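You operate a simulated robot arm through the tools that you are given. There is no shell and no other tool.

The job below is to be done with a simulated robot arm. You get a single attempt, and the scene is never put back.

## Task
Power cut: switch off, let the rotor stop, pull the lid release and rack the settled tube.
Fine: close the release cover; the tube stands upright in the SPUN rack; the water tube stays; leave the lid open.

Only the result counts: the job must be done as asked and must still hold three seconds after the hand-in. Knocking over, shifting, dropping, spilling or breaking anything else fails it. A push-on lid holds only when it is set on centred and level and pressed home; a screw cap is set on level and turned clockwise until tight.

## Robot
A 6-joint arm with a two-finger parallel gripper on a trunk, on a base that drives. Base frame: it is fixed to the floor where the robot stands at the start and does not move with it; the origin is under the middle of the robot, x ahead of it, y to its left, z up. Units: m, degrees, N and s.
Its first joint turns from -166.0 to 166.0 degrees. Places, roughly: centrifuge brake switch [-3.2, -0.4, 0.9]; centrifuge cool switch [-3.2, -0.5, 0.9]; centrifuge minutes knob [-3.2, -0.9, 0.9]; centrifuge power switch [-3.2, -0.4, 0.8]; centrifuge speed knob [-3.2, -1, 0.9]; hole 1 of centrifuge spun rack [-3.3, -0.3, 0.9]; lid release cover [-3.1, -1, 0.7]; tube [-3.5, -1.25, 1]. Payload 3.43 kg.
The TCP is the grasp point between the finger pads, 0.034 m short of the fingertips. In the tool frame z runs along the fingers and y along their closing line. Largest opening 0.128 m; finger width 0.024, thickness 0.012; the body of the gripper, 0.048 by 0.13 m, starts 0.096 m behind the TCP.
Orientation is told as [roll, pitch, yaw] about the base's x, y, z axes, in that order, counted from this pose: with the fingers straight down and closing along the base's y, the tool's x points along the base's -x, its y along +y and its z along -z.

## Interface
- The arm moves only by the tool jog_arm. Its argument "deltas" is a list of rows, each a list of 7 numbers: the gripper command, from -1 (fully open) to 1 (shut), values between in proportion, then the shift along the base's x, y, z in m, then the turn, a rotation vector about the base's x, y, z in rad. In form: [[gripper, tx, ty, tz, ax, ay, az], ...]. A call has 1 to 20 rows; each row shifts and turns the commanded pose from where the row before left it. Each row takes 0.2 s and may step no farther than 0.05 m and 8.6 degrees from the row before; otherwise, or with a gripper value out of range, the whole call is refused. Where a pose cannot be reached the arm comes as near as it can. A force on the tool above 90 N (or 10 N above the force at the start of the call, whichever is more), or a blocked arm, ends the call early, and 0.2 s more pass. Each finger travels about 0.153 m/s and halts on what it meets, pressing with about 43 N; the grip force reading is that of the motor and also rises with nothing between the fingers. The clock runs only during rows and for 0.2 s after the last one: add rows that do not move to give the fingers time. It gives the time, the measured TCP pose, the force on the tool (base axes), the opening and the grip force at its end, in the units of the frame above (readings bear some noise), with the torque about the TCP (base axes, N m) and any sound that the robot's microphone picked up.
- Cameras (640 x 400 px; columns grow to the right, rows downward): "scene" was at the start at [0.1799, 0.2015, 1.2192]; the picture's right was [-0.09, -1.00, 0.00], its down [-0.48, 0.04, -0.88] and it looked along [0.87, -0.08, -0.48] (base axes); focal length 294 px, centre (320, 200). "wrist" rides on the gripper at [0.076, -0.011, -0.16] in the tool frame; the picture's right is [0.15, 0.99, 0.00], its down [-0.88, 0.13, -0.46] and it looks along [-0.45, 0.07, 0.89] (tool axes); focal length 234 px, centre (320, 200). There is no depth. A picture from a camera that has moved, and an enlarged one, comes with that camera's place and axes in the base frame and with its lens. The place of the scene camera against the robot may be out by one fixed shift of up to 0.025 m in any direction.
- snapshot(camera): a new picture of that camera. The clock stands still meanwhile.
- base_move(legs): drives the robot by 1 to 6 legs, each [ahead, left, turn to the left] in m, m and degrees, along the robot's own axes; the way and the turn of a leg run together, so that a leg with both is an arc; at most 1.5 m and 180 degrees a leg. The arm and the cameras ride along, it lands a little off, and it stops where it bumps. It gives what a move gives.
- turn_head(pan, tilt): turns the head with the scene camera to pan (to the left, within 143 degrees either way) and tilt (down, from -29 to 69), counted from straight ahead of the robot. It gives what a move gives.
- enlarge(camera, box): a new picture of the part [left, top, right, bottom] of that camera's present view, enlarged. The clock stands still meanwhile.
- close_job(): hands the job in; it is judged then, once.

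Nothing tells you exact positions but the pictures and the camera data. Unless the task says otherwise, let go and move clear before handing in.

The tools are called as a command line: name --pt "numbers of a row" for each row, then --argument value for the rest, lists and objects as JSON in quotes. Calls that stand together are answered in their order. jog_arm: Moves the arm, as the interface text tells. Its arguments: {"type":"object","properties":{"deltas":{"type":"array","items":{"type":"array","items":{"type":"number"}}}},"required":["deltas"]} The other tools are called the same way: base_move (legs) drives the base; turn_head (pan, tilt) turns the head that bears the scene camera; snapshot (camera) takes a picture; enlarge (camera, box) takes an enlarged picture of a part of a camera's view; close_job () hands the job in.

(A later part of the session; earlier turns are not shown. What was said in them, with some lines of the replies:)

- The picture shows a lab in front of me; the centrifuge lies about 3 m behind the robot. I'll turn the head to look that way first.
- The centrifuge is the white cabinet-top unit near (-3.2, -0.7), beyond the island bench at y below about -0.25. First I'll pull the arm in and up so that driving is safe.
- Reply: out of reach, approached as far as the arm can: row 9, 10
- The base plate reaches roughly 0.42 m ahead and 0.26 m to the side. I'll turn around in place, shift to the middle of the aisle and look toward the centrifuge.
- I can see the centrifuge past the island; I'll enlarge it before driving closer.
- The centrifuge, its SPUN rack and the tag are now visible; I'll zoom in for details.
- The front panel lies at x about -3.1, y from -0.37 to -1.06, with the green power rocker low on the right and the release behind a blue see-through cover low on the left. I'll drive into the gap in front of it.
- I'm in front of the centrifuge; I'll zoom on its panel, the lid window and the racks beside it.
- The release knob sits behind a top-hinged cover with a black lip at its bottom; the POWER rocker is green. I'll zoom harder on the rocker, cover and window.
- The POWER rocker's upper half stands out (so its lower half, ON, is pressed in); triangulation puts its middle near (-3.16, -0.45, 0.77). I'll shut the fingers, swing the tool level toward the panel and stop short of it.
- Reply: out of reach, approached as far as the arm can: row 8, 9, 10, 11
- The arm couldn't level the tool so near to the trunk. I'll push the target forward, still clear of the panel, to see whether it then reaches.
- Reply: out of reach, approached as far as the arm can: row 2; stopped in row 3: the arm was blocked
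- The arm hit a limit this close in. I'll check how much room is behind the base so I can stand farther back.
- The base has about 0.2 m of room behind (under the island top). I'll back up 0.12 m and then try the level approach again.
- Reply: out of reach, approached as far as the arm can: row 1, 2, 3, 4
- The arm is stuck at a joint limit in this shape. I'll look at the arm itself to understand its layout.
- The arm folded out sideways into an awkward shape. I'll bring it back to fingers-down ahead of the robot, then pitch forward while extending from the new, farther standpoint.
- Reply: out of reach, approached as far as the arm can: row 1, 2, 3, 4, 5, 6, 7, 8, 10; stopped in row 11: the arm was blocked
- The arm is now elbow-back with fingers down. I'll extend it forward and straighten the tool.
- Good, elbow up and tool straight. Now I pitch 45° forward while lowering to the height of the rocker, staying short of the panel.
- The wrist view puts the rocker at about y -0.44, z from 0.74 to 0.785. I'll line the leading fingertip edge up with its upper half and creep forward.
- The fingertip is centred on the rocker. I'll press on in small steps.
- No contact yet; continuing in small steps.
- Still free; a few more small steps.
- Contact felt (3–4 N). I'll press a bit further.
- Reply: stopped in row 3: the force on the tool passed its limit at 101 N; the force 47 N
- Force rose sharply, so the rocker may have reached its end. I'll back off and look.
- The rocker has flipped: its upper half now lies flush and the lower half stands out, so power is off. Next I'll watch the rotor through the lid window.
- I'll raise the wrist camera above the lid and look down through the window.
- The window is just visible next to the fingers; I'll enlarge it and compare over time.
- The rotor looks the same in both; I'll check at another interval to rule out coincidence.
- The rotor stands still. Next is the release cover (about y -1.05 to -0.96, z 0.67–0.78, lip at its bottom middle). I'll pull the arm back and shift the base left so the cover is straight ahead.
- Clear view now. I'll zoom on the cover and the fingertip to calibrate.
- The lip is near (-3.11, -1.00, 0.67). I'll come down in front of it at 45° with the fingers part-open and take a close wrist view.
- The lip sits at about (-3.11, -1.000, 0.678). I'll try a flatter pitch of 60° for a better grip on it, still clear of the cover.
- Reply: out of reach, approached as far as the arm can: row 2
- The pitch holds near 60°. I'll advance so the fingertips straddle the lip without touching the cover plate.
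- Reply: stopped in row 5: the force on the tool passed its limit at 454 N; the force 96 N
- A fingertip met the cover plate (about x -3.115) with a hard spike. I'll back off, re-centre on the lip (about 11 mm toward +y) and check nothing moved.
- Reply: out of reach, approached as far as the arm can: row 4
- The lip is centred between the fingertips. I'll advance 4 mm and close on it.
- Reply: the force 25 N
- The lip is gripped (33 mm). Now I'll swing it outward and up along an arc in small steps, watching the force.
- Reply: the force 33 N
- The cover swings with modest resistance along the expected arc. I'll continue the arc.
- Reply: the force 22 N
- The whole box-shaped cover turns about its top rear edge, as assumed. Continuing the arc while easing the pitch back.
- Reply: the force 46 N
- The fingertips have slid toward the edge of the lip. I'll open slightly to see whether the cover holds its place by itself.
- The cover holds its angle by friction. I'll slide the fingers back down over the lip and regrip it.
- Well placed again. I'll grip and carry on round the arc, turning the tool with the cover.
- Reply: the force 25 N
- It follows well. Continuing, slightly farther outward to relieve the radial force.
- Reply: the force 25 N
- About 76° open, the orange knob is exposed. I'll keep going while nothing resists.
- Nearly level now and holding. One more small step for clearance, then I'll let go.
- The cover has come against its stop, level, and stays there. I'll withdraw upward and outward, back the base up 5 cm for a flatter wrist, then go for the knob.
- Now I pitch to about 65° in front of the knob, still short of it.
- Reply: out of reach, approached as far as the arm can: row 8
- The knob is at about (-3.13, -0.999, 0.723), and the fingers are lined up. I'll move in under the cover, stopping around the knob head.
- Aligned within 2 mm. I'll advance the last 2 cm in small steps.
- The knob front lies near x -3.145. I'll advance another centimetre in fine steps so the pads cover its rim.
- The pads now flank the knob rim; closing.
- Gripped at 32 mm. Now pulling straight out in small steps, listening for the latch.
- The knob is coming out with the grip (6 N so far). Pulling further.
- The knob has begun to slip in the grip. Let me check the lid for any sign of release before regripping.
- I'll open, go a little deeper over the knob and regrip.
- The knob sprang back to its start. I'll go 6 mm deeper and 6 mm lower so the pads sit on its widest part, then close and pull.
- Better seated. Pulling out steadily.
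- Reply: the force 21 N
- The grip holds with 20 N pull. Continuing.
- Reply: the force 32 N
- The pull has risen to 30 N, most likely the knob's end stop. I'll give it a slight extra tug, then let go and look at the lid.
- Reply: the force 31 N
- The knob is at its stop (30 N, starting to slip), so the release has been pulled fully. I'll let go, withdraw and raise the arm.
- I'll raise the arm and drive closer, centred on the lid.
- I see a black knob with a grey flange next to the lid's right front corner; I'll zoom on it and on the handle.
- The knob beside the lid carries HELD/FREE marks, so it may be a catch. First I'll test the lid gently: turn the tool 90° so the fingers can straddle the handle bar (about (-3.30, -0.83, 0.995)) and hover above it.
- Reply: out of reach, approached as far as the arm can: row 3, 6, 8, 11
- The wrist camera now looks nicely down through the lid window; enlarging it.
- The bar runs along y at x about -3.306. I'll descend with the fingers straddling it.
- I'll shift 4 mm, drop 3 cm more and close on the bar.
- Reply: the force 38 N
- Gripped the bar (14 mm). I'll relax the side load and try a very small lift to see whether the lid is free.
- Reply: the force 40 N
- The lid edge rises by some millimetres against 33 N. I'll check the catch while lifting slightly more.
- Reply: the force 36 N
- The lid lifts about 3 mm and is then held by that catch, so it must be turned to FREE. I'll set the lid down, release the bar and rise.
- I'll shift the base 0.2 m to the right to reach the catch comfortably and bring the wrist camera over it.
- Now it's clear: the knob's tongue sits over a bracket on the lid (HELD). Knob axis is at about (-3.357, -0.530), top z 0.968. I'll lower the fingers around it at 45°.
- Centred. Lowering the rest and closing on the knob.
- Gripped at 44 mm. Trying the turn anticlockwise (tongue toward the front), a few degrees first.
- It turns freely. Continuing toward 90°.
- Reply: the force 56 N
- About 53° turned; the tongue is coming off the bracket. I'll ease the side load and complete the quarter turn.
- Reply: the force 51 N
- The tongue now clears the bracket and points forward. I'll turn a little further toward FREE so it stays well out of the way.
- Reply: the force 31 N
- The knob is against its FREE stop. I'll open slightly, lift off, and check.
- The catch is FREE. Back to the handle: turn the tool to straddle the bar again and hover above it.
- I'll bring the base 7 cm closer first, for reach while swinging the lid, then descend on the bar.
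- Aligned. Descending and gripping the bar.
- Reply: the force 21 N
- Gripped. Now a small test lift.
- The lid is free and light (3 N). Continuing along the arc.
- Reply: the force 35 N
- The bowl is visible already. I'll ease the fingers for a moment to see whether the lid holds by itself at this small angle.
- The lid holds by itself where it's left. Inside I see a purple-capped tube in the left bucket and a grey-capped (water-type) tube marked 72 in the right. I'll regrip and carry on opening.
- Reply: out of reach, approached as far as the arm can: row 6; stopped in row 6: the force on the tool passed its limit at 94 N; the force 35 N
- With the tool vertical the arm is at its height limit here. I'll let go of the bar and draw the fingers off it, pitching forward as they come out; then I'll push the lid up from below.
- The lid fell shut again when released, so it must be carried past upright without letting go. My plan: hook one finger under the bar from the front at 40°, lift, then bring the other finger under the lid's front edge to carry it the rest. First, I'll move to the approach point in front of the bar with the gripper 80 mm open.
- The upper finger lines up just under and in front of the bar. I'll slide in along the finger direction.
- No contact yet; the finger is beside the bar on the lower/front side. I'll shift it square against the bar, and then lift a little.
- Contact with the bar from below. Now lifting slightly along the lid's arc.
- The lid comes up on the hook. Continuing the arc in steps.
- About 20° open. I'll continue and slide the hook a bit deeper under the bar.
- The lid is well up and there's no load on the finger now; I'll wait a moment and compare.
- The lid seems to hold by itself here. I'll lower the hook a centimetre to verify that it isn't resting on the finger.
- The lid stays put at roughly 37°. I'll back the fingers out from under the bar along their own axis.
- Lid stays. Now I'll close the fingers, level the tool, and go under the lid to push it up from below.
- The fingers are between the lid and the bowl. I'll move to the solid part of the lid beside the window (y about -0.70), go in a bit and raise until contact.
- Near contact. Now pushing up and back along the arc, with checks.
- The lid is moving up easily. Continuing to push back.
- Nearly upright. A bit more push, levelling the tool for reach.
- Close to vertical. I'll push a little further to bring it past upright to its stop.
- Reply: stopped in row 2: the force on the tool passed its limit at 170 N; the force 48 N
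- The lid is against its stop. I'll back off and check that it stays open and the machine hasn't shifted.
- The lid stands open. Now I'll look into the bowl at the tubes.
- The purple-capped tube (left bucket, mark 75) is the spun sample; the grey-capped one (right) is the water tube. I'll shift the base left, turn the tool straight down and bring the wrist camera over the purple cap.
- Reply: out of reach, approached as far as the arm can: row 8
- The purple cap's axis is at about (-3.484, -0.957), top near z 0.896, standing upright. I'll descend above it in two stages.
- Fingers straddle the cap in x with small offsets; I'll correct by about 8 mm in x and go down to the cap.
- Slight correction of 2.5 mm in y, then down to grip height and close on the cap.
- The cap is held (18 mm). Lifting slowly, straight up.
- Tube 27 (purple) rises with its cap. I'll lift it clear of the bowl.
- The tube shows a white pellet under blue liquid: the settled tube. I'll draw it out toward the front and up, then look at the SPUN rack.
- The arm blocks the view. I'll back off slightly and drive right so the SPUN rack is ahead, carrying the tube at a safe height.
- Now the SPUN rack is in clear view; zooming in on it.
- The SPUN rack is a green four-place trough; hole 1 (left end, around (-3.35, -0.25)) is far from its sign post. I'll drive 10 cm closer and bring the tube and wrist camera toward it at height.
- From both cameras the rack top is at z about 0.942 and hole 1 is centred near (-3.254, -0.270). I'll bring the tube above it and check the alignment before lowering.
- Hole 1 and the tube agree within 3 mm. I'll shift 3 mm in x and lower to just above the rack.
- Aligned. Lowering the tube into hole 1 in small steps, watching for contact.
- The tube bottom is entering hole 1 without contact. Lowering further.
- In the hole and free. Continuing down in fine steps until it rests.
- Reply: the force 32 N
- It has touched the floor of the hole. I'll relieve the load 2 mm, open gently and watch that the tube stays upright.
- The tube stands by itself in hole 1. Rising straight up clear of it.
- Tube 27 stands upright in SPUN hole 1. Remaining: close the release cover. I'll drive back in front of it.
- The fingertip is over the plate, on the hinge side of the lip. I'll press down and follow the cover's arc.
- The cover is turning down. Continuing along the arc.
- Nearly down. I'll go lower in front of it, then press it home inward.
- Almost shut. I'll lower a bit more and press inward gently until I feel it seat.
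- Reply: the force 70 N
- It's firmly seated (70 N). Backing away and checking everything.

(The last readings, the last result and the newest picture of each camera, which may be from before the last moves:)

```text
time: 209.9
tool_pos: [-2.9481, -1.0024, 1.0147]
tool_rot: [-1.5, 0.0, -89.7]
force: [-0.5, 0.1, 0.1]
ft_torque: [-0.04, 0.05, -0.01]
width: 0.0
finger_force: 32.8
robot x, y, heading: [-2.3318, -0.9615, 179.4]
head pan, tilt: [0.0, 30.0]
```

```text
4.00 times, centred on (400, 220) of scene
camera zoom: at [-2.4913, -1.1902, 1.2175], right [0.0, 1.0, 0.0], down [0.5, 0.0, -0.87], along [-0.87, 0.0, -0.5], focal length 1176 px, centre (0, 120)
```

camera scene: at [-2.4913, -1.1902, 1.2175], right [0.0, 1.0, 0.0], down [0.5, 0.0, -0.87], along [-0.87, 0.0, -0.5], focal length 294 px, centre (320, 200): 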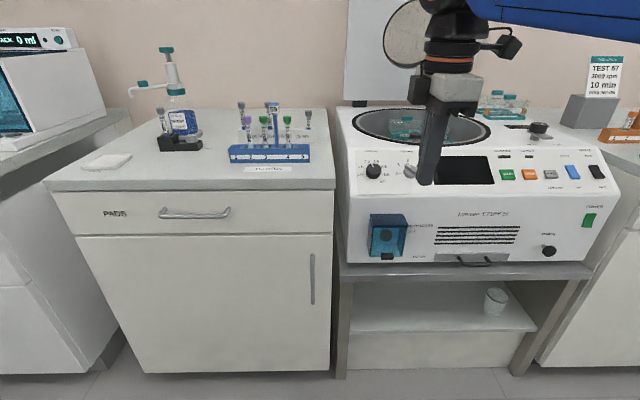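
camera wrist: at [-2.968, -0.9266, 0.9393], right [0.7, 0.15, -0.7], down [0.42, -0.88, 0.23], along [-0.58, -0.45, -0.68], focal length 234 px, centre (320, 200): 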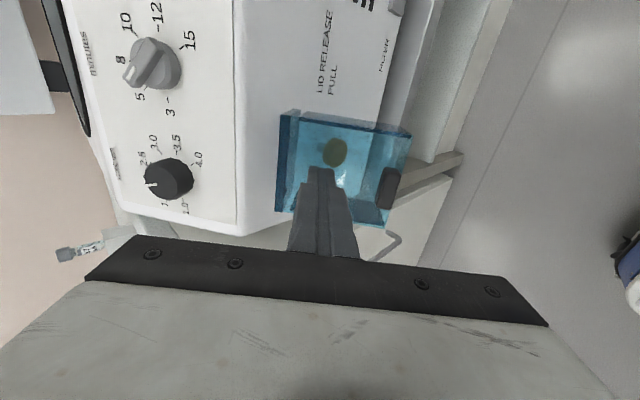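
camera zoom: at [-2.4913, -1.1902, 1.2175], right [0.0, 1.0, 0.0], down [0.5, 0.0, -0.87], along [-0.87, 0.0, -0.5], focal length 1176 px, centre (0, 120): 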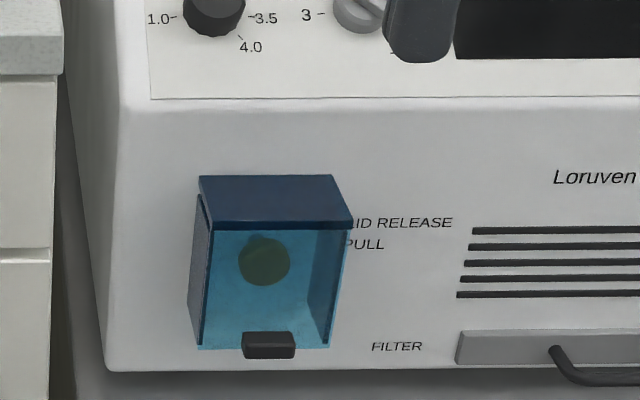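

The cover is closed flush. I'll retract the arm and verify the switch, the water tube, the lid and the racked tube.

jog_arm --pt "0.5 0.04 0 0.03 0 0 0" --pt "0.5 0.04 0 0.03 0 0 0" --pt "0.5 0.03 0 0.03 0 0 0"

base_move --legs '[[0, -0.35, 0]]'

turn_head --pan -5 --tilt 25

snapshot --camera "scene"

```text
time: 210.7
tool_pos: [-2.8378, -1.0022, 1.1037]
tool_rot: [-1.5, 0.1, -89.8]
force: [-0.1, -0.9, -0.4]
ft_torque: [0.03, -0.02, 0.03]
width: 0.0321
finger_force: 0.0
robot x, y, heading: [-2.3313, -0.9639, 180.0]
head pan, tilt: [0.0, 30.0]
```

```text
time: 212.9
tool_pos: [-2.8377, -0.6518, 1.1046]
tool_rot: [-1.4, 0.0, -90.0]
force: [-0.4, 1.0, -0.3]
ft_torque: [0.04, -0.03, 0.02]
width: 0.032
finger_force: 0.0
robot x, y, heading: [-2.3311, -0.6128, 179.8]
head pan, tilt: [0.0, 30.0]
```

```text
time: 213.6
tool_pos: [-2.8364, -0.6529, 1.1043]
tool_rot: [-1.5, 0.0, -89.9]
force: [0.5, 0.4, -0.5]
ft_torque: [-0.02, -0.01, 0.0]
width: 0.0321
finger_force: 0.0
robot x, y, heading: [-2.3314, -0.6128, 179.9]
head pan, tilt: [-5.0, 25.0]
```

```text
taken
camera scene: at [-2.4925, -0.8329, 1.2255], right [0.09, 1.0, 0.0], down [0.42, -0.04, -0.91], along [-0.9, 0.08, -0.42], focal length 294 px, centre (320, 200)
```

scene: 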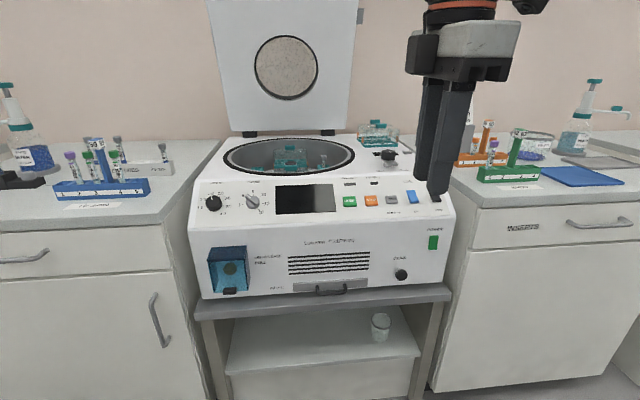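

enlarge --camera "scene" --box '[415, 220, 455, 260]'

enlarge --camera "scene" --box '[215, 130, 365, 220]'

enlarge --camera "scene" --box '[450, 110, 560, 200]'

enlarge --camera "scene" --box '[195, 235, 275, 305]'

```text
10.00 times, centred on (435, 240) of scene
camera zoom: at [-2.4925, -0.8329, 1.2255], right [0.09, 1.0, 0.0], down [0.42, -0.04, -0.91], along [-0.9, 0.08, -0.42], focal length 2940 px, centre (-830, -200)
```

zoom: 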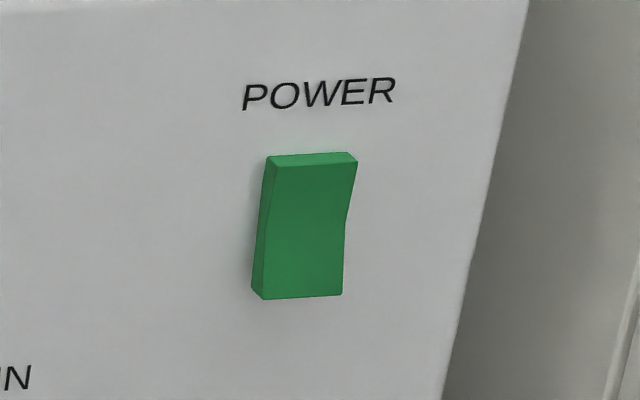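

```text
4.27 times, centred on (290, 175) of scene
camera zoom: at [-2.4925, -0.8329, 1.2255], right [0.09, 1.0, 0.0], down [0.42, -0.04, -0.91], along [-0.9, 0.08, -0.42], focal length 1254 px, centre (448, 307)
```

zoom: 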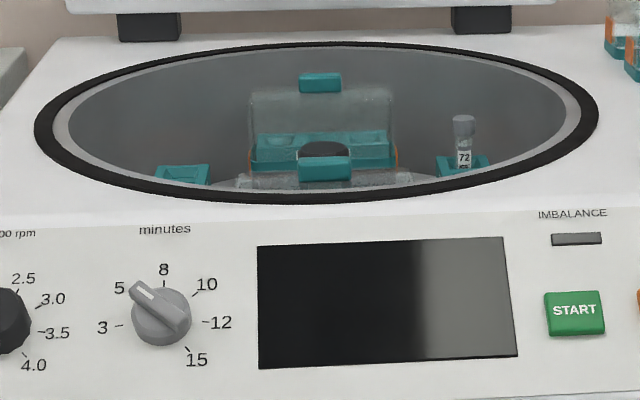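

```text
4.44 times, centred on (505, 155) of scene
camera zoom: at [-2.4925, -0.8329, 1.2255], right [0.09, 1.0, 0.0], down [0.42, -0.04, -0.91], along [-0.9, 0.08, -0.42], focal length 1307 px, centre (-502, 400)
```

zoom: 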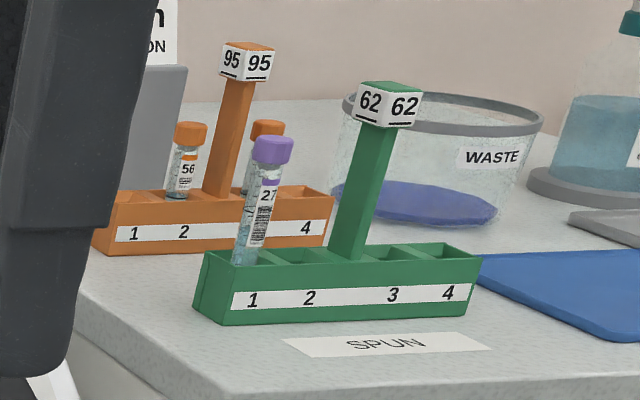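

```text
5.71 times, centred on (235, 270) of scene
camera zoom: at [-2.4925, -0.8329, 1.2255], right [0.09, 1.0, 0.0], down [0.42, -0.04, -0.91], along [-0.9, 0.08, -0.42], focal length 1680 px, centre (806, -200)
```

zoom: 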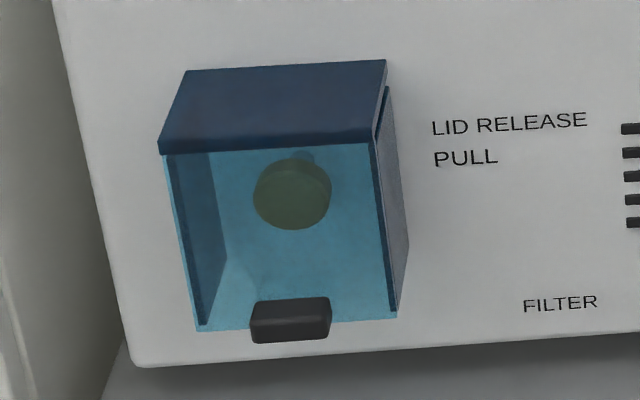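

Final check: the POWER rocker is off, with its upper half flush. The lid stands open, and the release cover is shut. Water tube 72 is still in the rotor, and settled tube 27 stands upright in SPUN hole 1. The arm is clear, so I'm handing in.

close_job

```text
The job is handed in.
```

The job is handed in. The result hasn't come back yet.

- **Power:** I pressed the top of the POWER rocker, so it is now off. It has no on/off marks, so I went by the COOL switch, where pressing the bottom half is ON. The rotor was standing still through the lid window before I pulled the release.
- **Lid:** I pulled the release knob to its stop. The lid was also held by a turn catch marked HELD/FREE, which the task did not mention. I turned it to FREE and left it there. The lid fell shut once while I was opening it, and now stands open against its stop.
- **Release cover:** It is closed and pressed home.
- **Tube:** The settled tube, number 27 with the purple cap and a white pellet, stands upright in hole 1 of the SPUN rack.
- **Water tube:** The grey-capped tube, number 72, is still in the rotor.

There were two hard contacts. A fingertip hit the closed cover, with a force spike of 454 N. Pushing the lid onto its stop read 170 N. Nothing looked shifted or damaged afterwards.
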